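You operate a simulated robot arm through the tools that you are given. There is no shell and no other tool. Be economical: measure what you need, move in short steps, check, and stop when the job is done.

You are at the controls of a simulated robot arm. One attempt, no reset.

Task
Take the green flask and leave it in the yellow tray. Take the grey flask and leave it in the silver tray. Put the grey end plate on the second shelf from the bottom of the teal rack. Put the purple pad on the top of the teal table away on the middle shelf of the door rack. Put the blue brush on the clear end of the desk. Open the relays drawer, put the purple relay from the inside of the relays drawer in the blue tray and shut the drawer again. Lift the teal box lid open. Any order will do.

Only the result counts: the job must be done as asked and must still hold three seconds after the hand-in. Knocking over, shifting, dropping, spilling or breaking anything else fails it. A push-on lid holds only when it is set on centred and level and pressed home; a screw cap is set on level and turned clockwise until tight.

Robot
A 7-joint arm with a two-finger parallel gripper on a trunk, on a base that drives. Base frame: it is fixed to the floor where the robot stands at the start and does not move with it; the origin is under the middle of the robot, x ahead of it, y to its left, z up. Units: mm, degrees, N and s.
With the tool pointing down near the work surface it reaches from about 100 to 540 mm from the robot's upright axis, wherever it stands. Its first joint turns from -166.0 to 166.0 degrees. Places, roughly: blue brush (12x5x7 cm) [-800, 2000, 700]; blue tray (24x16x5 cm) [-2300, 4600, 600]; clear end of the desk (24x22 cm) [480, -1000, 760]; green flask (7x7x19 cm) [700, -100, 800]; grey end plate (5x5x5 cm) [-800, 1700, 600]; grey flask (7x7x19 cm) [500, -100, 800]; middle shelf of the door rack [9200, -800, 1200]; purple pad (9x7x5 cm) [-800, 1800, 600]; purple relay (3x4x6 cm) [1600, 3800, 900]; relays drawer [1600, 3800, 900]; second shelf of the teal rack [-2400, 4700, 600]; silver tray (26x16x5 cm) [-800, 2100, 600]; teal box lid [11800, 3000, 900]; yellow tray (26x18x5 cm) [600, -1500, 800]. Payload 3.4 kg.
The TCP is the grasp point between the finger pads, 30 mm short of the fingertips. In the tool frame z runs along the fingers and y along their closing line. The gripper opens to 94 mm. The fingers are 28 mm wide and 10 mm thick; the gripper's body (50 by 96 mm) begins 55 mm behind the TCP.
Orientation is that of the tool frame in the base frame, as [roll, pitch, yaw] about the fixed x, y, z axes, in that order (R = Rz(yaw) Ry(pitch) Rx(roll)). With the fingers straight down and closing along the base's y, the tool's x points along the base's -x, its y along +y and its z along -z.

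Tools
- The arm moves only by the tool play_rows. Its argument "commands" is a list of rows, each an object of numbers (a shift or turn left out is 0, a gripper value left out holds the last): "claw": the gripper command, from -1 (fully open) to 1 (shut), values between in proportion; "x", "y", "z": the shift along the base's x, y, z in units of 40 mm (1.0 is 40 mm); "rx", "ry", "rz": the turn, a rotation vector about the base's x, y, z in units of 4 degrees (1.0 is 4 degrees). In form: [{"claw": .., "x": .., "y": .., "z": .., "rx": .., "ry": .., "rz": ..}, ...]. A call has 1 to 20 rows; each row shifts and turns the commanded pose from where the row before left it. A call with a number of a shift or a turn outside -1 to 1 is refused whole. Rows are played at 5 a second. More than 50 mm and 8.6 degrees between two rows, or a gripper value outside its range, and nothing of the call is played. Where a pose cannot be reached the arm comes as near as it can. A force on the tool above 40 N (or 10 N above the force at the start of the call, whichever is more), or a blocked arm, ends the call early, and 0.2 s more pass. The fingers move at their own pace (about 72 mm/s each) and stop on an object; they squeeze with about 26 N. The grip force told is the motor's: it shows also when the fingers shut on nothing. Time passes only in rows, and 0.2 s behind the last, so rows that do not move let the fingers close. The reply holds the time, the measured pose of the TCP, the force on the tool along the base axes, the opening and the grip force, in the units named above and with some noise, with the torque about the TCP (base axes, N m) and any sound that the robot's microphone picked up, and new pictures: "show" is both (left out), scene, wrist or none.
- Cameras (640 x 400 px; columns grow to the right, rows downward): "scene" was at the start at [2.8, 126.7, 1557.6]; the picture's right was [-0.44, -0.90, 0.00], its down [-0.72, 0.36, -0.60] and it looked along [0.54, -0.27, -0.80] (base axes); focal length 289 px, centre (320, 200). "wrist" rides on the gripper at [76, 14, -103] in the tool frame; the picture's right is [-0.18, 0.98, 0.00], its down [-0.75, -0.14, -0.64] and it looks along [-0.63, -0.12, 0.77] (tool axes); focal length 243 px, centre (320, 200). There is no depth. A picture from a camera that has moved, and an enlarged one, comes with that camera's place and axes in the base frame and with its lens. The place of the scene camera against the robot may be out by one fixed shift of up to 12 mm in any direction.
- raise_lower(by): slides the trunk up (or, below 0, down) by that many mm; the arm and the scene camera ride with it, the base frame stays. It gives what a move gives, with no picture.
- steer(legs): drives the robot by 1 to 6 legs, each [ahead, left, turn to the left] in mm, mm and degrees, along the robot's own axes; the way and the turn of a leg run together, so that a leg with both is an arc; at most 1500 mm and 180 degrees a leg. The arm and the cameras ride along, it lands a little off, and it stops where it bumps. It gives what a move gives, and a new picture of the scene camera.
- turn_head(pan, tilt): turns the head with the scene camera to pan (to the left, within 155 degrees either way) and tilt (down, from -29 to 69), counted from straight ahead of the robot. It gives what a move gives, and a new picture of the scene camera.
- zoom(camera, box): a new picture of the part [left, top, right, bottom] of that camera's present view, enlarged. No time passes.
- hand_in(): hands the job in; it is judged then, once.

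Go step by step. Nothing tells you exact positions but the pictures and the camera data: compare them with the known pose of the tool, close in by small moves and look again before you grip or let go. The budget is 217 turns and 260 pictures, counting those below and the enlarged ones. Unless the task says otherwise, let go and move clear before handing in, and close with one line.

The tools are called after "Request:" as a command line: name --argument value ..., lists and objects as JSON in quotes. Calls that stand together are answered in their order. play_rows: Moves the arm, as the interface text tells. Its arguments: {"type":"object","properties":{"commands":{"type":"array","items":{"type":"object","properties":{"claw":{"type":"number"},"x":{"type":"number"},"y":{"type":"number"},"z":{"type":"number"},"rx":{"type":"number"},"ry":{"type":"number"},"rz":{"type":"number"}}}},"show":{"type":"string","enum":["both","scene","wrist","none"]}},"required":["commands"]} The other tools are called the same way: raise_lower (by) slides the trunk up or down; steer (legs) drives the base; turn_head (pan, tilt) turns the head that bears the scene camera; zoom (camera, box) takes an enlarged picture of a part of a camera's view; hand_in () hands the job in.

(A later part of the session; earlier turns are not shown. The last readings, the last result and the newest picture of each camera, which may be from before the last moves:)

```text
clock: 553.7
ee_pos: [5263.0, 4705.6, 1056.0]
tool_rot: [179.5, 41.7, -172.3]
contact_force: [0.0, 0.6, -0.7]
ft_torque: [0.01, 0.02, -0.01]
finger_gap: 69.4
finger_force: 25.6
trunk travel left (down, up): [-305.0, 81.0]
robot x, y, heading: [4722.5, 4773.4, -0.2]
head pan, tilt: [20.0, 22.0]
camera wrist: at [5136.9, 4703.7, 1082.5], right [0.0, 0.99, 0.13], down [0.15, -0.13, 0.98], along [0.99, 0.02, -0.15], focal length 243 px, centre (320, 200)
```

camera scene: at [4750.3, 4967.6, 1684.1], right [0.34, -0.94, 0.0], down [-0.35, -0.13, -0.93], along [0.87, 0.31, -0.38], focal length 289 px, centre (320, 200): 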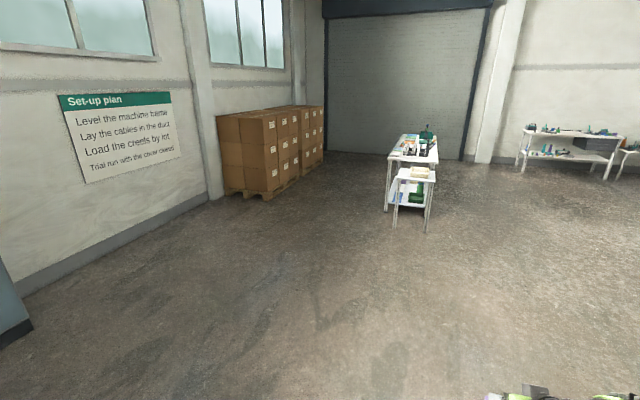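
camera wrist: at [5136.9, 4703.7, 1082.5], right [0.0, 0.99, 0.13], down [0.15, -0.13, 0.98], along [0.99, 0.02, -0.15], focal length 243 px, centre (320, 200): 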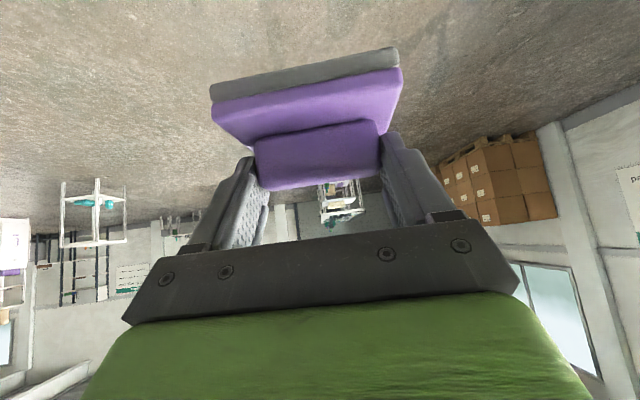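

Request:
steer --legs '[[1500, 0, 0], [1000, -1000, 0], [600, -1300, 0]]'

Request:
turn_head --pan -50 --tilt 15

```text
clock: 574.5
ee_pos: [8307.8, 2341.2, 1057.0]
tool_rot: [179.5, 41.8, -174.1]
contact_force: [-0.5, -0.1, -1.4]
ft_torque: [0.0, 0.06, 0.0]
finger_gap: 69.4
finger_force: 26.0
trunk travel left (down, up): [-305.0, 81.0]
robot x, y, heading: [7774.5, 2428.5, -2.2]
head pan, tilt: [20.0, 22.0]
camera scene: at [7802.8, 2614.8, 1684.3], right [0.31, -0.95, 0.0], down [-0.36, -0.12, -0.93], along [0.88, 0.29, -0.37], focal length 289 px, centre (320, 200)
```

scene: 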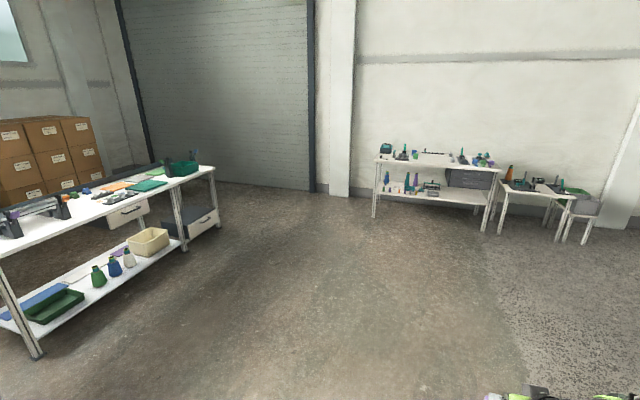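

```text
clock: 575.9
ee_pos: [8307.7, 2340.4, 1056.4]
tool_rot: [179.5, 41.7, -174.1]
contact_force: [0.2, 0.1, -0.6]
ft_torque: [0.04, -0.03, 0.03]
finger_gap: 69.5
finger_force: 26.1
trunk travel left (down, up): [-305.0, 81.0]
robot x, y, heading: [7771.2, 2426.1, -1.9]
head pan, tilt: [-50.0, 15.0]
camera scene: at [7772.1, 2512.9, 1695.6], right [-0.79, -0.62, 0.0], down [-0.16, 0.2, -0.97], along [0.6, -0.76, -0.26], focal length 289 px, centre (320, 200)
```

scene: 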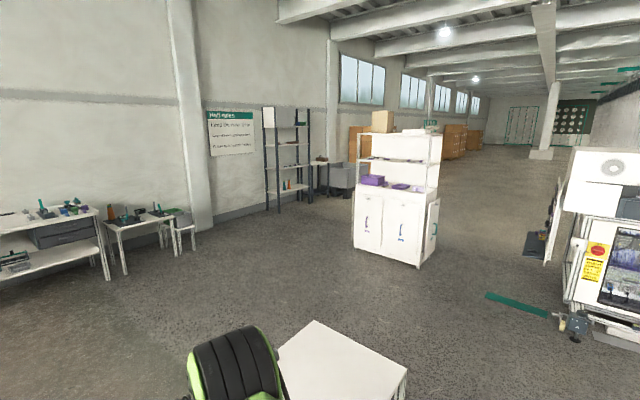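

Request:
zoom --camera "scene" --box '[320, 90, 480, 280]'

Request:
turn_head --pan -45 --tilt 45

```text
2.11 times, centred on (400, 185) of scene
camera zoom: at [7772.1, 2512.9, 1695.6], right [-0.79, -0.62, 0.0], down [-0.16, 0.2, -0.97], along [0.6, -0.76, -0.26], focal length 609 px, centre (152, 232)
```

zoom: 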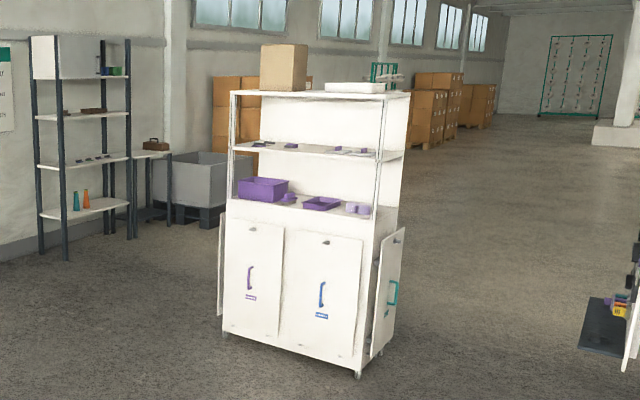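

```text
clock: 576.9
ee_pos: [8307.7, 2341.1, 1055.3]
tool_rot: [179.5, 41.8, -174.1]
contact_force: [0.0, 0.6, -0.6]
ft_torque: [0.01, -0.04, -0.04]
finger_gap: 69.1
finger_force: 26.4
trunk travel left (down, up): [-305.0, 81.0]
robot x, y, heading: [7772.4, 2423.4, -1.8]
head pan, tilt: [-45.0, 45.0]
camera scene: at [7769.9, 2526.9, 1648.9], right [-0.73, -0.68, 0.0], down [-0.48, 0.52, -0.71], along [0.48, -0.52, -0.71], focal length 289 px, centre (320, 200)
```

scene: 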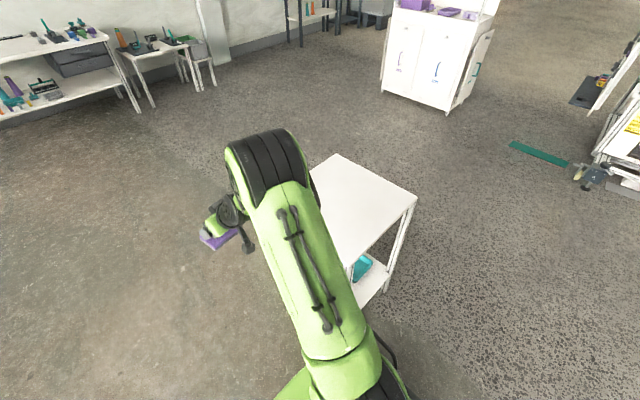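

The "door rack" is the white cabinet with doors; its middle shelf is at z≈1250, front facing +y. I drive around the small table and face it.

Request:
steer --legs '[[0, 150, 2], [1430, 0, 0], [0, 0, -90], [1500, 0, 0], [700, 0, 0]]'

Request:
raise_lower --by 80

Request:
turn_head --pan -5 --tilt 18

```text
clock: 599.2
ee_pos: [9124.4, -165.9, 1055.9]
tool_rot: [179.6, 41.7, 97.3]
contact_force: [-0.1, -0.8, 0.0]
ft_torque: [0.02, -0.01, -0.02]
finger_gap: 69.2
finger_force: 26.1
trunk travel left (down, up): [-305.0, 81.0]
robot x, y, heading: [9200.2, 371.2, -90.6]
head pan, tilt: [-45.0, 45.0]
camera scene: at [9287.4, 379.2, 1648.8], right [-0.7, 0.72, 0.0], down [0.51, 0.49, -0.71], along [-0.51, -0.49, -0.71], focal length 289 px, centre (320, 200)
```

scene: 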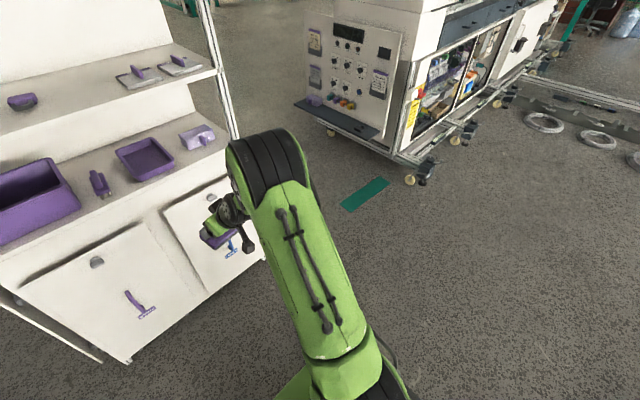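

```text
clock: 600.4
ee_pos: [9124.2, -165.5, 1138.1]
tool_rot: [179.5, 41.8, 97.2]
contact_force: [0.5, 0.6, -0.2]
ft_torque: [0.01, -0.05, 0.01]
finger_gap: 69.3
finger_force: 26.3
trunk travel left (down, up): [-385.0, 1.0]
robot x, y, heading: [9196.6, 370.8, -90.5]
head pan, tilt: [-45.0, 45.0]
```

```text
clock: 601.5
ee_pos: [9124.5, -166.1, 1136.1]
tool_rot: [179.4, 41.7, 97.2]
contact_force: [-0.6, -0.2, -0.7]
ft_torque: [0.0, -0.03, -0.06]
finger_gap: 69.9
finger_force: 26.0
trunk travel left (down, up): [-385.0, 1.0]
robot x, y, heading: [9195.6, 371.6, -90.7]
head pan, tilt: [-5.0, 18.0]
camera scene: at [9336.3, 343.7, 1770.5], right [-0.99, 0.1, 0.0], down [0.03, 0.31, -0.95], along [-0.09, -0.95, -0.31], focal length 289 px, centre (320, 200)
```

scene: 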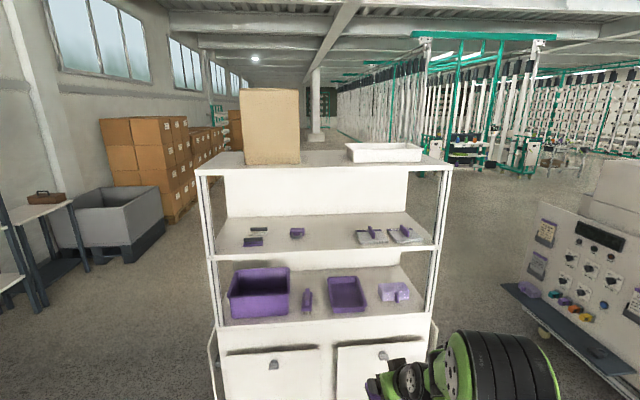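

Middle shelf is at z≈1268, front edge y≈-580, with free room around x 9200. Raise the pad and line up.

Request:
steer --legs '[[0, 76, 0.6]]'

Request:
play_rows --commands '[{"z": 0.9, "rz": -0.9}, {"z": 0.9, "rz": -0.9}, {"z": 0.9}, {"z": 0.9}, {"z": 0.9}, {"z": 0.7}]'

```text
clock: 602.5
ee_pos: [9207.1, -166.9, 1136.5]
tool_rot: [179.7, 41.7, 97.7]
contact_force: [0.6, 0.0, -0.2]
ft_torque: [0.0, 0.02, -0.02]
finger_gap: 69.4
finger_force: 25.9
trunk travel left (down, up): [-385.0, 1.0]
robot x, y, heading: [9271.4, 369.8, -90.2]
head pan, tilt: [-5.0, 18.0]
camera scene: at [9415.4, 344.6, 1770.4], right [-1.0, 0.09, 0.0], down [0.03, 0.31, -0.95], along [-0.09, -0.95, -0.31], focal length 289 px, centre (320, 200)
```

scene: 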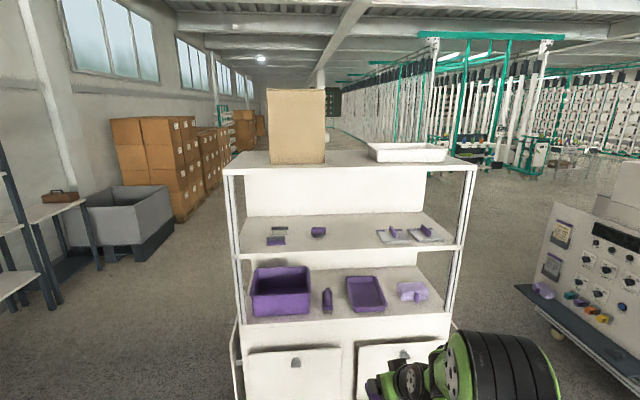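

```text
clock: 603.9
ee_pos: [9205.5, -167.1, 1344.8]
tool_rot: [179.5, 41.7, 90.7]
contact_force: [0.3, -0.3, -0.7]
ft_torque: [0.0, 0.03, 0.0]
finger_gap: 69.4
finger_force: 25.2
trunk travel left (down, up): [-385.0, 1.0]
robot x, y, heading: [9271.9, 368.0, -90.0]
head pan, tilt: [-5.0, 18.0]
camera scene: at [9413.4, 345.3, 1770.6], right [-1.0, 0.09, 0.0], down [0.03, 0.31, -0.95], along [-0.08, -0.95, -0.31], focal length 289 px, centre (320, 200)
camera wrist: at [9218.2, -40.3, 1371.6], right [0.98, -0.12, 0.13], down [-0.15, -0.14, 0.98], along [-0.1, -0.98, -0.15], focal length 243 px, centre (320, 200)
```

scene: 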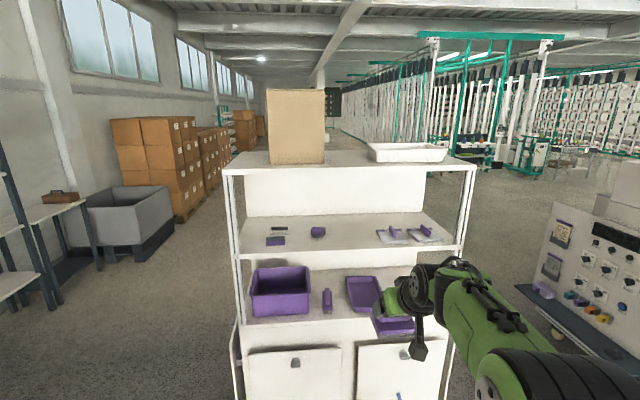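
wrist: 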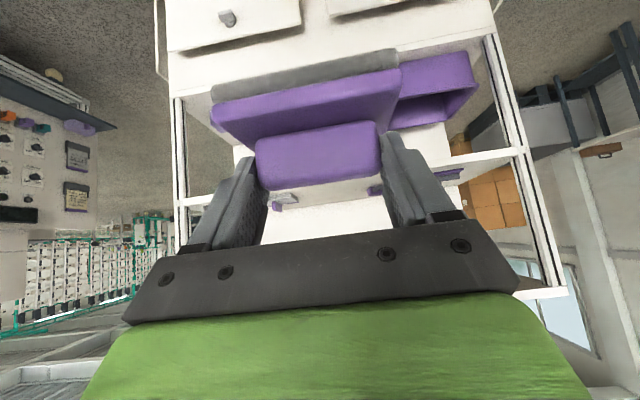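

Request:
steer --legs '[[350, 0, 0]]'

Request:
turn_head --pan 5 --tilt 35

Request:
play_rows --commands '[{"y": -0.1}]' --show "wrist"

```text
clock: 606.2
ee_pos: [9206.6, -514.9, 1344.8]
tool_rot: [179.5, 41.7, 90.6]
contact_force: [0.1, 0.2, -0.6]
ft_torque: [0.03, 0.0, 0.04]
finger_gap: 69.6
finger_force: 25.9
trunk travel left (down, up): [-385.0, 1.0]
robot x, y, heading: [9274.4, 22.1, -89.9]
head pan, tilt: [-5.0, 18.0]
camera scene: at [9413.1, -5.2, 1770.6], right [-1.0, 0.09, 0.0], down [0.03, 0.31, -0.95], along [-0.08, -0.95, -0.31], focal length 289 px, centre (320, 200)
```

scene: 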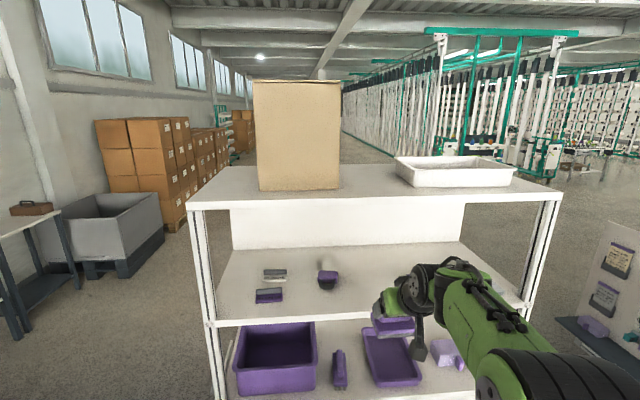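

```text
clock: 607.0
ee_pos: [9205.7, -517.2, 1344.9]
tool_rot: [179.5, 41.9, 90.5]
contact_force: [-0.8, 0.4, -1.5]
ft_torque: [-0.05, 0.01, -0.03]
finger_gap: 69.4
finger_force: 26.0
trunk travel left (down, up): [-385.0, 1.0]
robot x, y, heading: [9274.8, 18.7, -89.8]
head pan, tilt: [5.0, 35.0]
camera scene: at [9428.8, 0.7, 1743.6], right [-1.0, -0.09, 0.0], down [-0.05, 0.57, -0.82], along [0.07, -0.82, -0.57], focal length 289 px, centre (320, 200)
```

scene: 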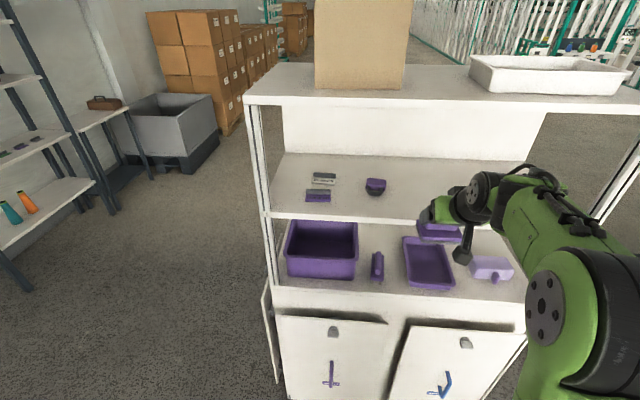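

```text
clock: 607.4
ee_pos: [9206.6, -522.2, 1343.9]
tool_rot: [179.5, 41.7, 90.7]
contact_force: [-0.8, 0.0, -1.0]
ft_torque: [0.03, -0.01, 0.0]
finger_gap: 69.1
finger_force: 26.3
trunk travel left (down, up): [-385.0, 1.0]
robot x, y, heading: [9272.9, 21.8, -90.1]
head pan, tilt: [5.0, 35.0]
camera wrist: at [9218.4, -395.7, 1370.5], right [0.98, -0.12, 0.13], down [-0.15, -0.14, 0.98], along [-0.1, -0.98, -0.15], focal length 243 px, centre (320, 200)
```

wrist: 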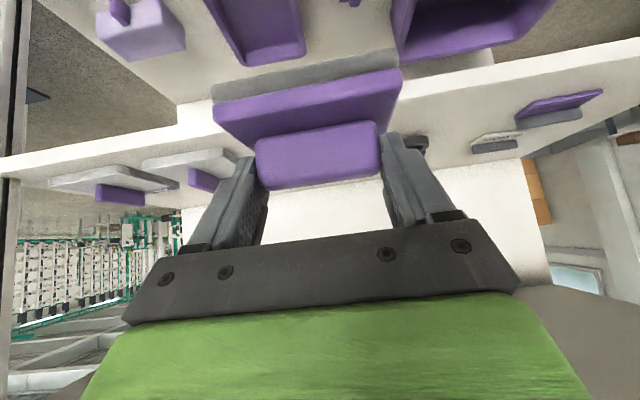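

Request:
zoom --camera "wrist" --box '[360, 40, 640, 215]'

Request:
zoom --camera "scene" --box '[250, 140, 500, 300]'

```text
2.29 times, centred on (500, 128) of wrist
camera zoom: at [9218.4, -395.7, 1370.5], right [0.98, -0.12, 0.13], down [-0.15, -0.14, 0.98], along [-0.1, -0.98, -0.15], focal length 555 px, centre (-91, 366)
```

zoom: 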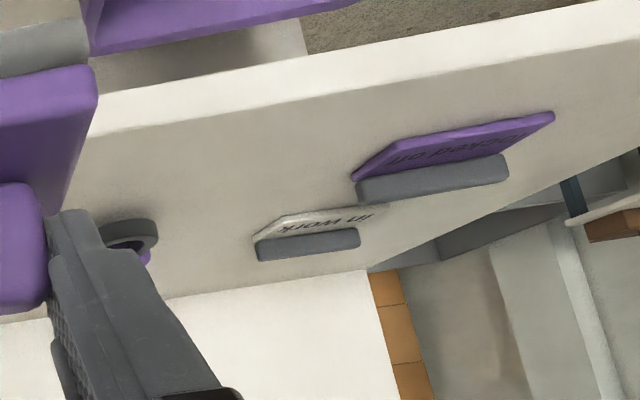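

```text
2.50 times, centred on (375, 220) of scene
camera zoom: at [9428.8, -0.3, 1743.5], right [-1.0, -0.09, 0.0], down [-0.05, 0.57, -0.82], along [0.07, -0.82, -0.57], focal length 723 px, centre (182, 150)
```

zoom: 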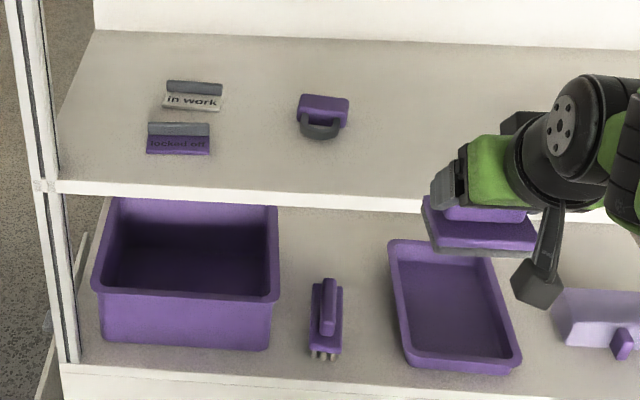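

Request:
play_rows --commands '[{"z": 0.4, "x": -0.25}]' --show "none"

Request:
steer --legs '[[80, 0, 0]]'

Request:
play_rows --commands '[{"y": -0.7}, {"y": -0.7}]' --show "both"

```text
clock: 607.8
ee_pos: [9196.0, -522.5, 1362.9]
tool_rot: [179.5, 41.7, 90.6]
contact_force: [0.2, 0.1, -0.5]
ft_torque: [0.03, -0.01, 0.03]
finger_gap: 69.7
finger_force: 26.1
trunk travel left (down, up): [-385.0, 1.0]
robot x, y, heading: [9272.5, 23.7, -90.1]
head pan, tilt: [5.0, 35.0]
```

```text
clock: 608.9
ee_pos: [9197.1, -605.2, 1360.7]
tool_rot: [179.5, 41.7, 90.7]
contact_force: [1.1, -0.5, -0.8]
ft_torque: [0.02, 0.05, -0.02]
finger_gap: 69.5
finger_force: 26.4
trunk travel left (down, up): [-385.0, 1.0]
robot x, y, heading: [9273.0, -60.0, -89.9]
head pan, tilt: [5.0, 35.0]
camera scene: at [9428.8, -83.0, 1743.5], right [-1.0, -0.09, 0.0], down [-0.05, 0.57, -0.82], along [0.07, -0.82, -0.57], focal length 289 px, centre (320, 200)
```

scene: 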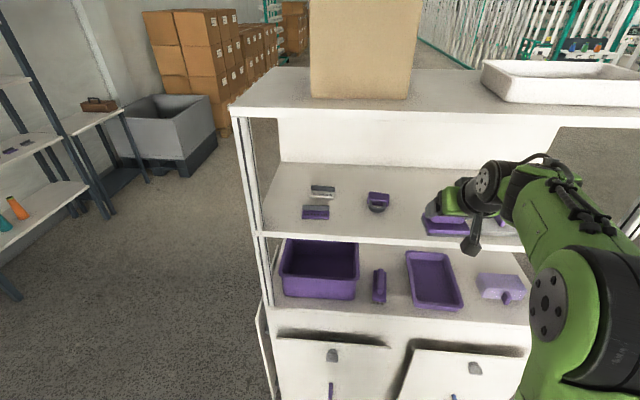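

```text
clock: 609.5
ee_pos: [9197.6, -661.7, 1360.4]
tool_rot: [179.6, 41.6, 90.8]
contact_force: [0.1, -0.1, -0.6]
ft_torque: [0.0, 0.02, -0.01]
finger_gap: 69.3
finger_force: 25.9
trunk travel left (down, up): [-385.0, 1.0]
robot x, y, heading: [9276.9, -56.8, -89.8]
head pan, tilt: [5.0, 35.0]
camera scene: at [9428.8, -84.7, 1743.4], right [-1.0, -0.09, 0.0], down [-0.05, 0.57, -0.82], along [0.07, -0.81, -0.58], focal length 289 px, centre (320, 200)
camera wrist: at [9208.7, -536.2, 1386.8], right [0.98, -0.12, 0.13], down [-0.15, -0.14, 0.98], along [-0.1, -0.98, -0.16], focal length 243 px, centre (320, 200)
```

scene: 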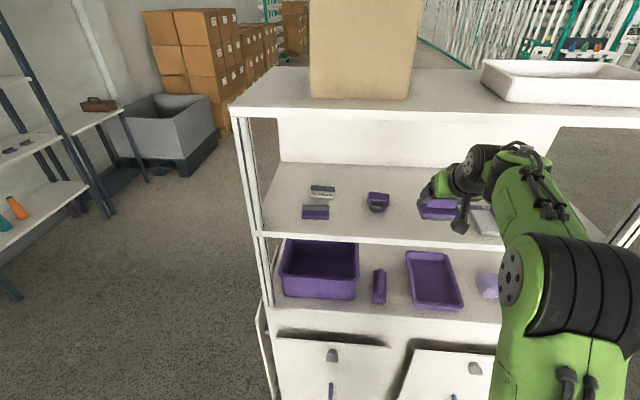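
wrist: 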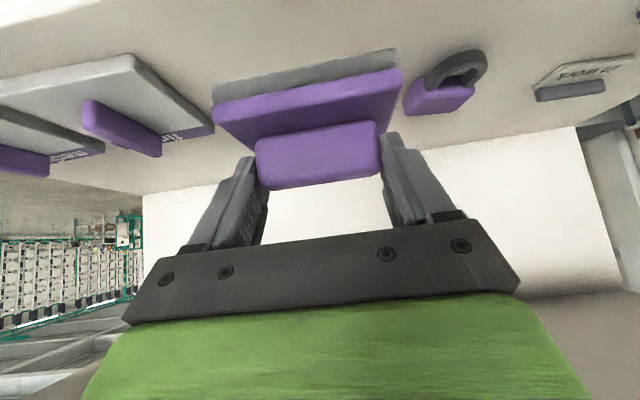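

Request:
play_rows --commands '[{"z": -0.5}, {"z": -0.2}, {"z": -0.08}, {"z": -0.06}]' --show "none"

```text
clock: 610.5
ee_pos: [9196.4, -660.4, 1326.1]
tool_rot: [179.6, 41.7, 90.7]
contact_force: [0.0, 1.0, 0.1]
ft_torque: [0.0, -0.01, 0.0]
finger_gap: 69.4
finger_force: 25.6
trunk travel left (down, up): [-385.0, 1.0]
robot x, y, heading: [9274.3, -61.4, -89.9]
head pan, tilt: [5.0, 35.0]
```

Request:
play_rows --commands '[{"z": -0.06}, {"z": -0.06}, {"z": -0.06}, {"z": -0.06}]' --show "none"

```text
clock: 611.5
ee_pos: [9195.9, -660.3, 1318.6]
tool_rot: [179.5, 41.7, 90.8]
contact_force: [-0.2, 0.2, -0.7]
ft_torque: [0.01, 0.03, 0.02]
finger_gap: 69.4
finger_force: 26.0
trunk travel left (down, up): [-385.0, 1.0]
robot x, y, heading: [9270.3, -62.3, -90.1]
head pan, tilt: [5.0, 35.0]
```

Request:
play_rows --commands '[{"z": -0.07}, {"z": -0.07}, {"z": -0.07}, {"z": -0.07}]' --show "wrist"

```text
clock: 612.5
ee_pos: [9196.4, -660.3, 1307.1]
tool_rot: [179.5, 41.8, 90.7]
contact_force: [-0.4, -0.5, -0.3]
ft_torque: [0.01, -0.03, -0.02]
finger_gap: 69.4
finger_force: 26.1
trunk travel left (down, up): [-385.0, 1.0]
robot x, y, heading: [9272.7, -62.7, -90.0]
head pan, tilt: [5.0, 35.0]
camera wrist: at [9208.7, -534.0, 1333.8], right [0.98, -0.12, 0.13], down [-0.14, -0.14, 0.98], along [-0.1, -0.98, -0.15], focal length 243 px, centre (320, 200)
```

wrist: 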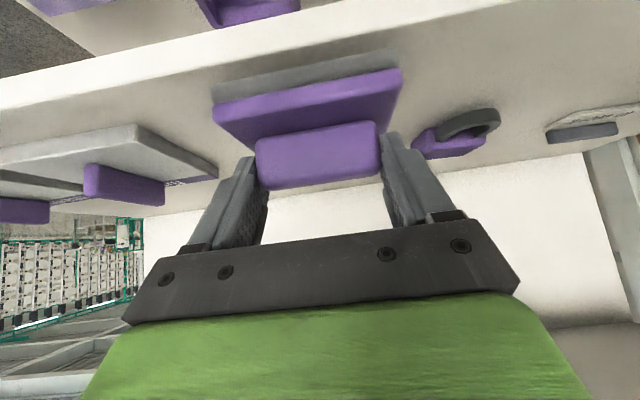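

Request:
play_rows --commands '[{"z": -0.07}, {"z": -0.07}, {"z": -0.07}, {"z": -0.07}]' --show "none"

```text
clock: 613.5
ee_pos: [9194.9, -660.2, 1295.0]
tool_rot: [179.5, 41.8, 90.7]
contact_force: [0.0, 0.0, -0.2]
ft_torque: [0.05, -0.01, 0.0]
finger_gap: 69.4
finger_force: 26.3
trunk travel left (down, up): [-385.0, 1.0]
robot x, y, heading: [9271.2, -67.2, -89.8]
head pan, tilt: [5.0, 35.0]
```

Request:
play_rows --commands '[{"z": -0.07}, {"z": -0.07}, {"z": -0.07}]' --show "wrist"

```text
clock: 614.3
ee_pos: [9196.0, -657.8, 1292.0]
tool_rot: [179.6, 42.3, 90.6]
contact_force: [-1.5, -3.5, 22.4]
ft_torque: [-0.25, 0.23, 0.01]
finger_gap: 69.6
finger_force: 25.8
trunk travel left (down, up): [-385.0, 1.0]
robot x, y, heading: [9273.6, -59.6, -90.1]
head pan, tilt: [5.0, 35.0]
camera wrist: at [9208.2, -532.3, 1316.9], right [0.98, -0.12, 0.13], down [-0.14, -0.13, 0.98], along [-0.1, -0.98, -0.14], focal length 243 px, centre (320, 200)
```

wrist: 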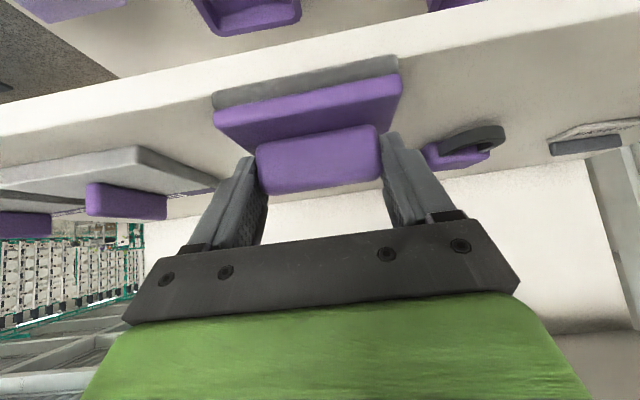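

The pad's near edge is almost at the shelf front; lift slightly and go 55 mm deeper.

Request:
play_rows --commands '[{"z": 0.25}, {"z": 0.2}, {"y": -0.7}, {"y": -0.7}]' --show "wrist"

```text
clock: 615.3
ee_pos: [9197.9, -717.8, 1304.7]
tool_rot: [179.4, 41.7, 90.7]
contact_force: [0.6, 0.3, -1.3]
ft_torque: [0.01, -0.01, 0.01]
finger_gap: 69.2
finger_force: 26.0
trunk travel left (down, up): [-385.0, 1.0]
robot x, y, heading: [9275.8, -64.2, -89.9]
head pan, tilt: [5.0, 35.0]
camera wrist: at [9209.0, -591.4, 1330.8], right [0.98, -0.12, 0.13], down [-0.15, -0.14, 0.98], along [-0.1, -0.98, -0.15], focal length 243 px, centre (320, 200)
```

wrist: 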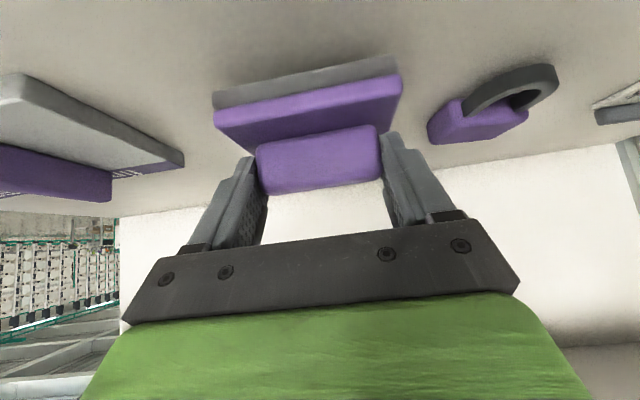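

Request:
play_rows --commands '[{"z": -0.15}, {"z": -0.08}, {"z": -0.07}]' --show "none"

```text
clock: 616.1
ee_pos: [9195.2, -715.8, 1292.0]
tool_rot: [179.5, 41.7, 90.7]
contact_force: [0.1, -0.3, -1.1]
ft_torque: [0.01, 0.04, 0.04]
finger_gap: 69.6
finger_force: 25.3
trunk travel left (down, up): [-385.0, 1.0]
robot x, y, heading: [9271.0, -63.6, -89.8]
head pan, tilt: [5.0, 35.0]
```

Request:
play_rows --commands '[{"z": -0.05}, {"z": -0.05}]' --show "none"

```text
clock: 616.7
ee_pos: [9195.2, -716.3, 1291.7]
tool_rot: [179.7, 42.0, 90.8]
contact_force: [0.3, -2.1, 10.7]
ft_torque: [-0.14, 0.35, 0.09]
finger_gap: 69.4
finger_force: 26.1
trunk travel left (down, up): [-385.0, 1.0]
robot x, y, heading: [9272.1, -61.8, -89.9]
head pan, tilt: [5.0, 35.0]
```

Contact. Open and withdraw back along the tool axis.

Request:
play_rows --commands '[{"claw": -1}, {"claw": -1}, {"claw": -1}, {"y": 0.25, "z": 0.25}, {"y": 0.5, "z": 0.4}, {"y": 0.8, "z": 0.4}, {"y": 0.9}, {"y": 0.9}, {"y": 0.9}]' --show "wrist"

```text
clock: 618.7
ee_pos: [9198.2, -544.4, 1329.9]
tool_rot: [179.4, 41.9, 90.7]
contact_force: [-0.4, 0.1, 0.6]
ft_torque: [-0.01, -0.01, 0.04]
finger_gap: 94.1
finger_force: 0.0
trunk travel left (down, up): [-385.0, 1.0]
robot x, y, heading: [9273.1, -62.9, -89.9]
head pan, tilt: [5.0, 35.0]
camera wrist: at [9209.6, -418.2, 1356.2], right [0.98, -0.12, 0.13], down [-0.15, -0.14, 0.98], along [-0.1, -0.98, -0.15], focal length 243 px, centre (320, 200)
```

wrist: 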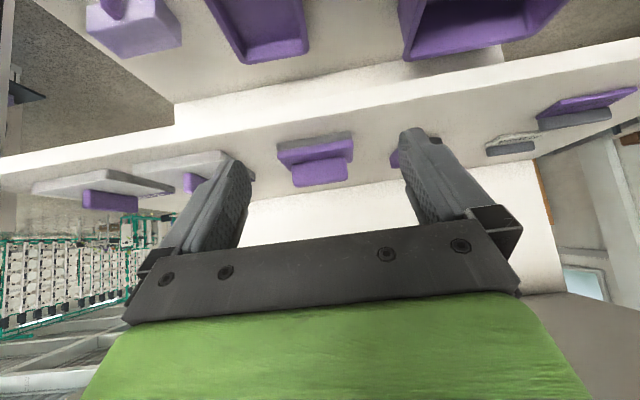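

Pad is on the middle shelf. Now back away, restore the tool, and go to the teal box.

Request:
steer --legs '[[-500, 0, 0]]'

Request:
play_rows --commands '[{"rx": 1, "y": -0.5}, {"rx": 1, "y": -0.5}, {"rx": 1, "y": -0.3}, {"rx": 1}, {"rx": 1}, {"rx": 1, "y": 0.2}, {"rx": 1, "y": 0.3}, {"rx": 1, "y": 0.3}, {"rx": 1, "y": 0.3}, {"rx": 1, "y": 0.3}, {"rx": 0.5, "y": 0.3}]' --show "none"

Request:
raise_lower --by -160

Request:
steer --legs '[[-1450, 0, 0], [-900, 0, 0], [0, 0, 90], [1300, 0, 0]]'

Request:
turn_head --pan 5 --tilt 28

```text
clock: 621.6
ee_pos: [9196.8, -45.7, 1329.9]
tool_rot: [179.5, 41.7, 90.6]
contact_force: [-0.1, -0.1, -1.0]
ft_torque: [-0.01, 0.02, 0.0]
finger_gap: 94.0
finger_force: 0.1
trunk travel left (down, up): [-385.0, 1.0]
robot x, y, heading: [9273.3, 440.4, -90.3]
head pan, tilt: [5.0, 35.0]
camera scene: at [9429.8, 419.8, 1743.5], right [-1.0, -0.08, 0.0], down [-0.05, 0.57, -0.82], along [0.07, -0.82, -0.57], focal length 289 px, centre (320, 200)
```

scene: 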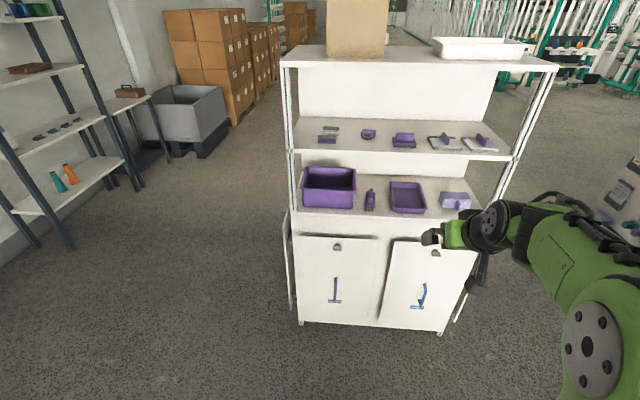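

```text
clock: 624.0
ee_pos: [9197.6, -28.6, 1330.0]
tool_rot: [179.3, -0.3, 90.2]
contact_force: [0.3, 0.1, 0.1]
ft_torque: [0.0, 0.02, -0.02]
finger_gap: 94.0
finger_force: 0.0
trunk travel left (down, up): [-385.0, 1.0]
robot x, y, heading: [9270.9, 440.0, -90.3]
head pan, tilt: [5.0, 35.0]
```

```text
clock: 625.9
ee_pos: [9197.1, -29.9, 1170.4]
tool_rot: [179.1, -0.2, 90.4]
contact_force: [0.1, 0.3, 0.7]
ft_torque: [-0.01, 0.02, -0.03]
finger_gap: 94.0
finger_force: 0.0
trunk travel left (down, up): [-225.0, 161.0]
robot x, y, heading: [9274.4, 440.6, -90.5]
head pan, tilt: [5.0, 35.0]
```

```text
clock: 647.2
ee_pos: [10987.4, 2706.0, 1169.9]
tool_rot: [179.2, -0.3, 179.6]
contact_force: [-0.2, -0.1, 0.3]
ft_torque: [0.01, 0.04, 0.04]
finger_gap: 94.0
finger_force: 0.0
trunk travel left (down, up): [-225.0, 161.0]
robot x, y, heading: [10517.2, 2792.7, -0.9]
head pan, tilt: [5.0, 35.0]
camera scene: at [10545.8, 2956.0, 1583.7], right [0.07, -1.0, 0.0], down [-0.57, -0.04, -0.82], along [0.82, 0.06, -0.57], focal length 289 px, centre (320, 200)
```

scene: 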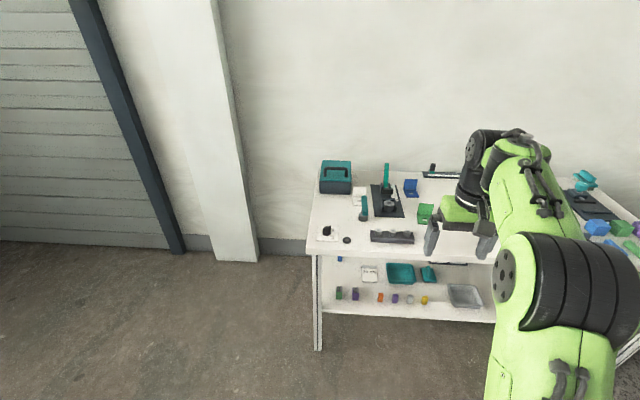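

```text
clock: 647.8
ee_pos: [10987.6, 2707.5, 1171.1]
tool_rot: [179.2, -0.3, 179.6]
contact_force: [0.8, -0.1, -0.2]
ft_torque: [-0.03, 0.03, -0.01]
finger_gap: 94.3
finger_force: 0.0
trunk travel left (down, up): [-225.0, 161.0]
robot x, y, heading: [10516.8, 2788.6, -1.0]
head pan, tilt: [5.0, 28.0]
camera scene: at [10548.4, 2956.2, 1594.6], right [0.07, -1.0, 0.0], down [-0.47, -0.03, -0.88], along [0.88, 0.06, -0.47], focal length 289 px, centre (320, 200)
```

scene: 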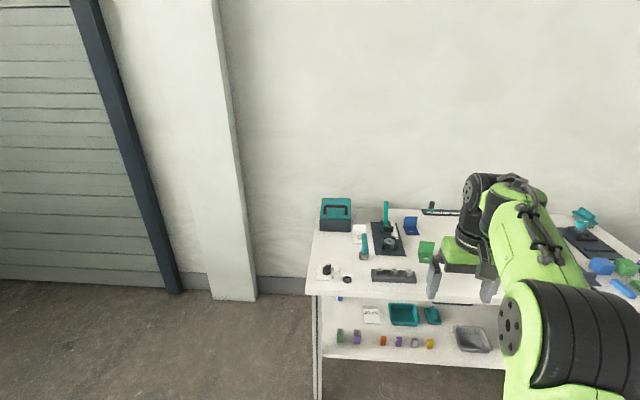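

Request:
zoom --camera "scene" --box '[290, 180, 450, 300]'

```text
3.33 times, centred on (370, 240) of scene
camera zoom: at [10548.4, 2956.2, 1594.6], right [0.07, -1.0, 0.0], down [-0.47, -0.03, -0.88], along [0.88, 0.06, -0.47], focal length 964 px, centre (153, 67)
```

zoom: 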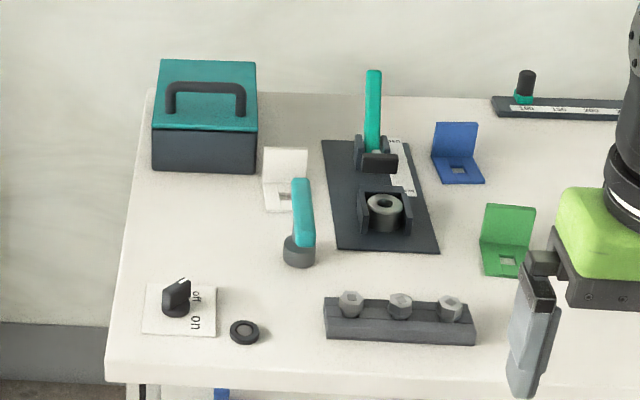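

The box is at the bench's left end with a handle bar along y on its lid. I'll stand at the bench end facing -y so the vertical gripper can pinch the bar and swing it in +x.

Request:
steer --legs '[[0, 720, 1], [0, 0, -90], [0, 1080, 0]]'

Request:
turn_head --pan 15 --tilt 50

```text
clock: 660.8
ee_pos: [11507.7, 3022.9, 1170.7]
tool_rot: [179.2, -0.3, 88.5]
contact_force: [-0.4, -1.0, -0.7]
ft_torque: [0.02, -0.01, 0.01]
finger_gap: 94.0
finger_force: 0.0
trunk travel left (down, up): [-225.0, 161.0]
robot x, y, heading: [11596.7, 3490.8, -91.9]
head pan, tilt: [5.0, 28.0]
camera scene: at [11755.0, 3460.9, 1594.6], right [-1.0, -0.05, 0.0], down [-0.02, 0.47, -0.88], along [0.04, -0.88, -0.47], focal length 289 px, centre (320, 200)
```

scene: 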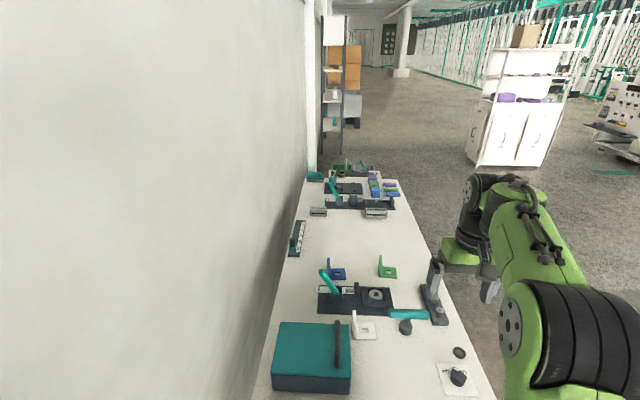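

```text
clock: 661.7
ee_pos: [11506.2, 3022.4, 1170.5]
tool_rot: [179.2, -0.3, 88.5]
contact_force: [0.7, 0.6, 0.1]
ft_torque: [-0.01, 0.02, -0.02]
finger_gap: 93.8
finger_force: 0.1
trunk travel left (down, up): [-225.0, 161.0]
robot x, y, heading: [11597.3, 3489.8, -92.1]
head pan, tilt: [15.0, 50.0]
camera scene: at [11767.1, 3476.9, 1562.0], right [-0.97, -0.22, 0.0], down [-0.17, 0.75, -0.64], along [0.14, -0.63, -0.77], focal length 289 px, centre (320, 200)
```

scene: 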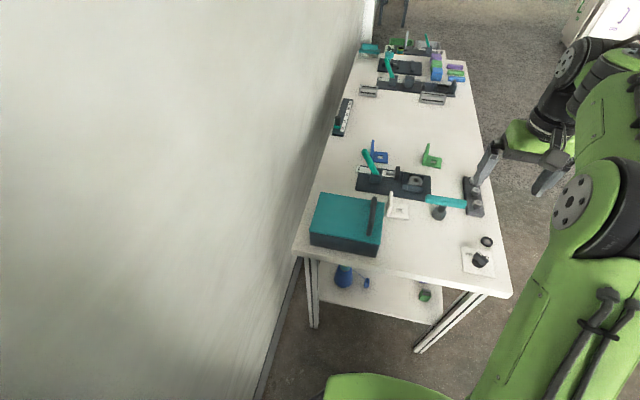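

Request:
steer --legs '[[100, 70, 2]]'

Request:
play_rows --commands '[{"x": 0.9}, {"x": 0.9}, {"x": 0.9}, {"x": 0.5, "z": -0.5}]' --show "wrist"

```text
clock: 662.9
ee_pos: [11592.3, 2918.3, 1169.5]
tool_rot: [179.2, -0.3, 90.7]
contact_force: [0.2, -0.3, -0.6]
ft_torque: [0.04, 0.0, -0.04]
finger_gap: 93.9
finger_force: 0.0
trunk travel left (down, up): [-225.0, 161.0]
robot x, y, heading: [11666.2, 3389.6, -89.9]
head pan, tilt: [15.0, 50.0]
camera scene: at [11837.2, 3381.9, 1561.8], right [-0.97, -0.26, 0.0], down [-0.2, 0.74, -0.64], along [0.17, -0.62, -0.77], focal length 289 px, centre (320, 200)
```

scene: 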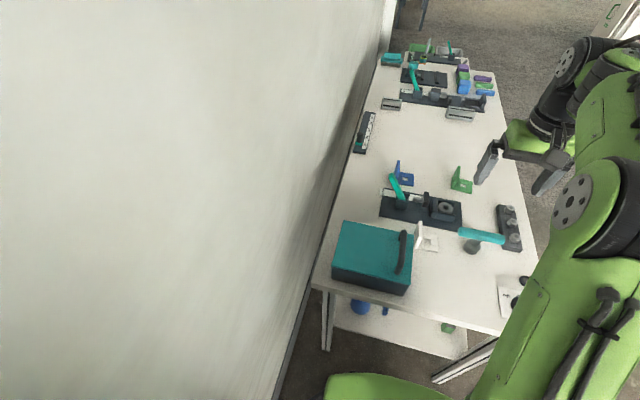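

```text
clock: 663.9
ee_pos: [11721.4, 2919.2, 1151.5]
tool_rot: [179.2, -0.3, 90.6]
contact_force: [-0.6, 0.0, -0.1]
ft_torque: [0.0, -0.01, 0.01]
finger_gap: 94.1
finger_force: 0.1
trunk travel left (down, up): [-225.0, 161.0]
robot x, y, heading: [11671.1, 3388.1, -89.9]
head pan, tilt: [15.0, 50.0]
camera wrist: at [11732.0, 2995.2, 1255.0], right [0.98, -0.17, 0.01], down [-0.14, -0.76, 0.64], along [-0.1, -0.63, -0.77], focal length 243 px, centre (320, 200)
```

wrist: 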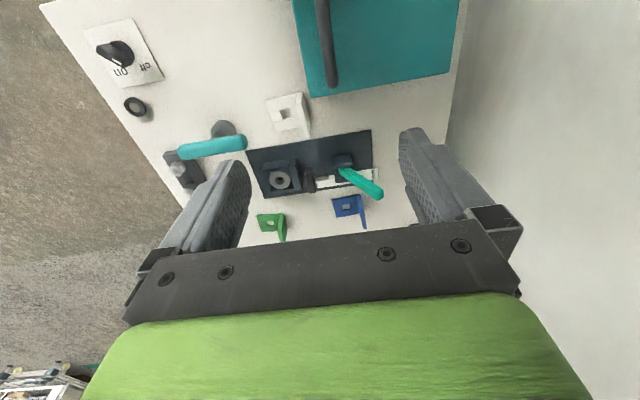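

Request:
play_rows --commands '[{"y": 0.9}, {"y": 0.9}]' --show "wrist"

```text
clock: 664.5
ee_pos: [11719.6, 2992.0, 1151.0]
tool_rot: [179.2, -0.1, 90.6]
contact_force: [0.8, -0.2, -0.7]
ft_torque: [-0.02, -0.01, 0.01]
finger_gap: 94.0
finger_force: 0.0
trunk travel left (down, up): [-225.0, 161.0]
robot x, y, heading: [11667.1, 3392.3, -90.1]
head pan, tilt: [15.0, 50.0]
camera wrist: at [11732.2, 3069.9, 1253.6], right [0.98, -0.17, 0.01], down [-0.14, -0.76, 0.64], along [-0.1, -0.63, -0.77], focal length 243 px, centre (320, 200)
```

wrist: 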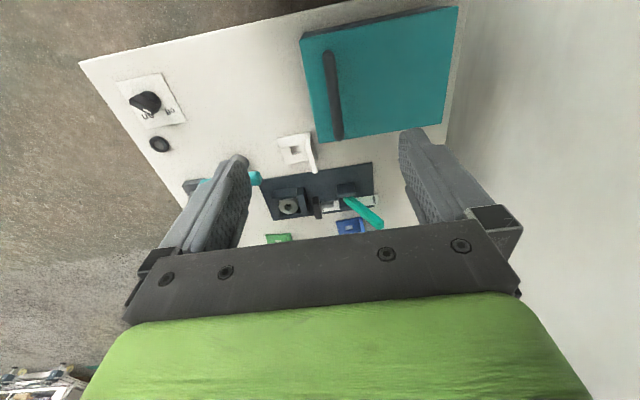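

Handle bar centre is (11734, 2977, 931); hinge at the back x≈11894. Descend onto the bar.

Request:
play_rows --commands '[{"x": 0.37, "y": -0.37, "claw": -0.1}, {"z": -1}, {"z": -1}, {"z": -1}, {"z": -1}]' --show "wrist"

```text
clock: 665.7
ee_pos: [11734.6, 2973.9, 989.8]
tool_rot: [179.2, -0.2, 90.6]
contact_force: [-0.1, 0.4, 0.4]
ft_torque: [-0.03, 0.0, 0.02]
finger_gap: 51.6
finger_force: 0.1
trunk travel left (down, up): [-225.0, 161.0]
robot x, y, heading: [11666.7, 3390.1, -89.8]
head pan, tilt: [15.0, 50.0]
camera wrist: at [11747.2, 3051.8, 1093.4], right [0.98, -0.17, 0.01], down [-0.14, -0.76, 0.64], along [-0.1, -0.63, -0.77], focal length 243 px, centre (320, 200)
```

wrist: 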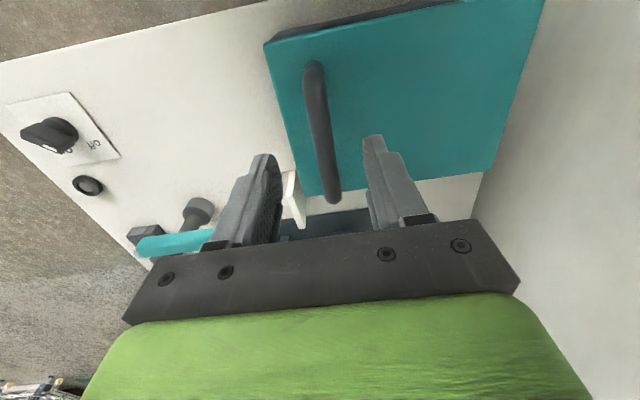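

Request:
play_rows --commands '[{"x": 0.06, "z": -0.6}, {"z": -0.55}, {"claw": 1}, {"claw": 1}, {"claw": 1}]' --show "wrist"

```text
clock: 666.9
ee_pos: [11736.3, 2978.1, 945.5]
tool_rot: [179.1, -0.2, 90.5]
contact_force: [-1.8, 2.1, -3.6]
ft_torque: [-0.58, 0.11, -0.88]
finger_gap: 15.8
finger_force: 45.2
trunk travel left (down, up): [-225.0, 161.0]
robot x, y, heading: [11667.2, 3390.6, -89.8]
head pan, tilt: [15.0, 50.0]
camera wrist: at [11749.5, 3054.9, 1048.5], right [0.98, -0.18, 0.01], down [-0.14, -0.76, 0.64], along [-0.1, -0.63, -0.77], focal length 243 px, centre (320, 200)
```

wrist: 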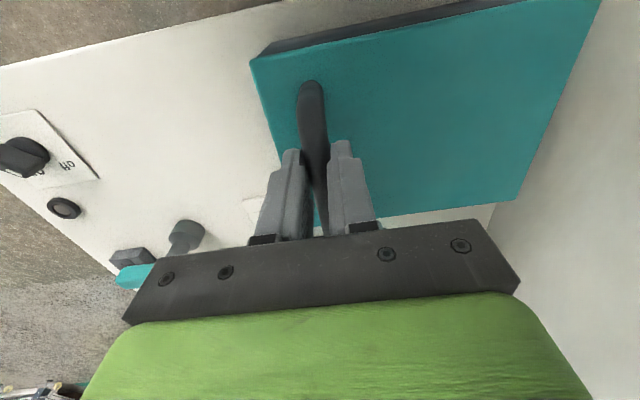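

Bar gripped. Swing it along the hinge arc, first 30°.

Request:
play_rows --commands '[{"x": 0.115, "z": 0.34}, {"x": 0.145, "z": 0.3275}, {"x": 0.1725, "z": 0.315}, {"x": 0.1975, "z": 0.3}, {"x": 0.225, "z": 0.28}, {"x": 0.25, "z": 0.2575}]' --show "both"

```text
clock: 668.3
ee_pos: [11775.1, 2978.8, 1018.4]
tool_rot: [179.1, 0.0, 90.2]
contact_force: [-25.5, 5.3, 14.8]
ft_torque: [-0.33, 0.83, -0.93]
finger_gap: 15.6
finger_force: 45.7
trunk travel left (down, up): [-225.0, 161.0]
robot x, y, heading: [11667.2, 3390.9, -90.0]
head pan, tilt: [15.0, 50.0]
camera scene: at [11830.4, 3385.8, 1562.7], right [-0.97, -0.26, 0.0], down [-0.2, 0.74, -0.64], along [0.17, -0.62, -0.76], focal length 289 px, centre (320, 200)
camera wrist: at [11787.5, 3055.2, 1121.7], right [0.98, -0.18, 0.01], down [-0.15, -0.75, 0.64], along [-0.11, -0.63, -0.77], focal length 243 px, centre (320, 200)
```

scene: 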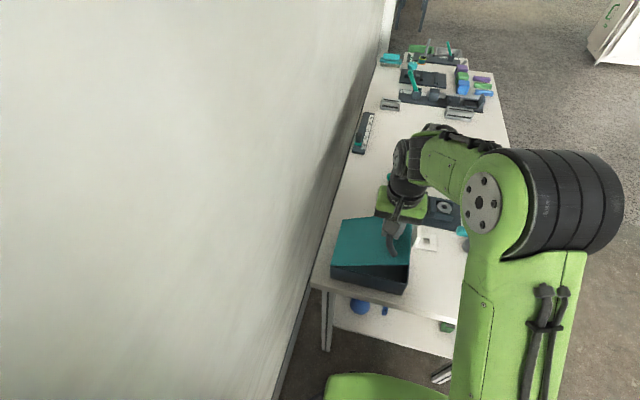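
wrist: 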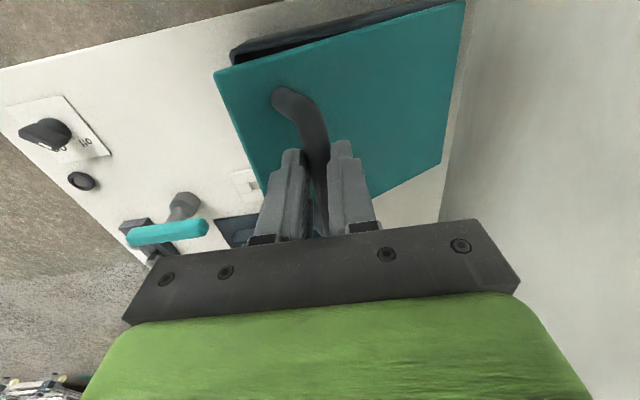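

Request:
play_rows --commands '[{"x": 0.2425, "z": 0.355}, {"x": 0.415, "z": 0.315}, {"x": 0.45, "z": 0.2625}, {"x": 0.475, "z": 0.205}, {"x": 0.5, "z": 0.145}]' --show "both"

```text
clock: 669.5
ee_pos: [11864.7, 2978.0, 1066.9]
tool_rot: [179.1, -0.2, 90.6]
contact_force: [-2.5, -1.7, -0.4]
ft_torque: [-0.82, 0.27, -1.27]
finger_gap: 16.3
finger_force: 45.2
trunk travel left (down, up): [-225.0, 161.0]
robot x, y, heading: [11666.2, 3389.6, -90.0]
head pan, tilt: [15.0, 50.0]
camera scene: at [11835.9, 3383.4, 1561.9], right [-0.97, -0.26, 0.0], down [-0.2, 0.74, -0.64], along [0.17, -0.62, -0.77], focal length 289 px, centre (320, 200)
camera wrist: at [11877.9, 3054.7, 1171.4], right [0.98, -0.17, 0.01], down [-0.14, -0.76, 0.64], along [-0.1, -0.63, -0.77], focal length 243 px, centre (320, 200)
```

scene: 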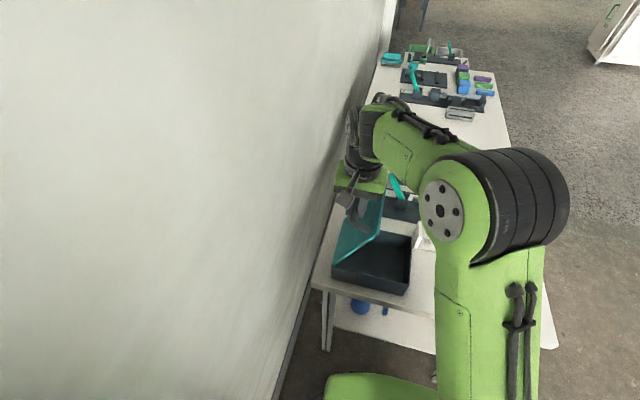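
wrist: 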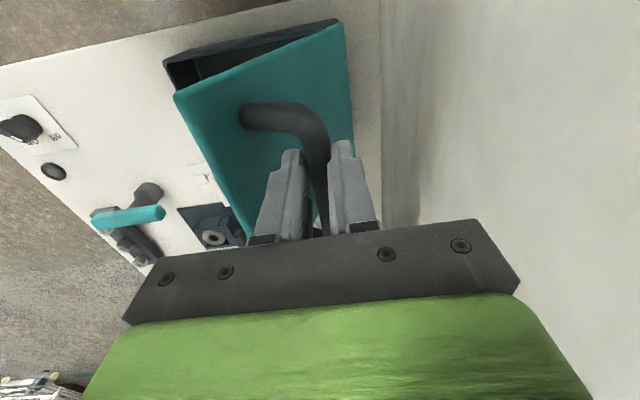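

Good, about 63° open. I lean the gripper away from the wall while continuing the arc.

Request:
play_rows --commands '[{"ry": -1, "x": -0.02}, {"ry": -1, "x": -0.02}, {"ry": -1, "x": -0.02}, {"ry": -1, "x": 0.495, "z": 0.0825}, {"ry": -1, "x": 0.4975, "z": 0.02}, {"ry": -1, "x": 0.5, "z": -0.0425}]' --show "both"

```text
clock: 670.9
ee_pos: [11922.4, 2977.3, 1070.8]
tool_rot: [155.2, -0.1, 90.7]
contact_force: [-3.7, 4.5, -0.9]
ft_torque: [0.54, 0.27, -1.12]
finger_gap: 16.2
finger_force: 45.3
trunk travel left (down, up): [-225.0, 161.0]
robot x, y, heading: [11668.5, 3389.3, -90.2]
head pan, tilt: [15.0, 50.0]
camera scene: at [11835.6, 3384.3, 1562.0], right [-0.97, -0.26, 0.0], down [-0.2, 0.74, -0.64], along [0.17, -0.62, -0.77], focal length 289 px, centre (320, 200)
camera wrist: at [11892.4, 3054.1, 1169.0], right [0.89, -0.17, 0.41], down [-0.39, -0.76, 0.52], along [0.22, -0.63, -0.75], focal length 243 px, centre (320, 200)
```

scene: 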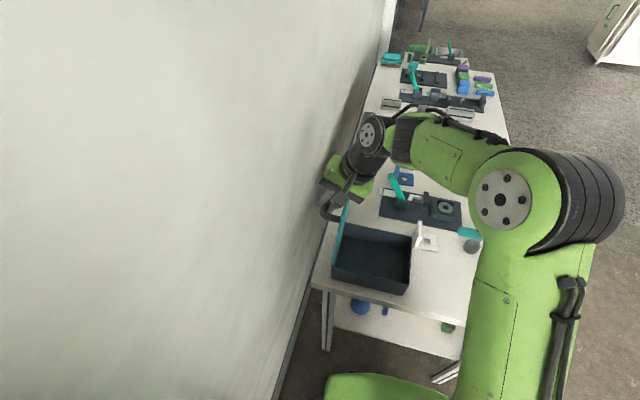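
wrist: 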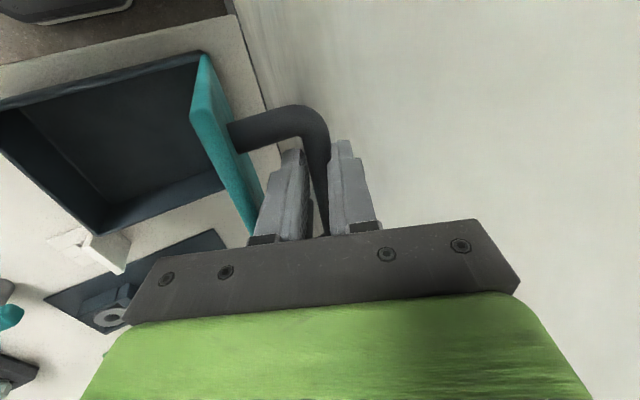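

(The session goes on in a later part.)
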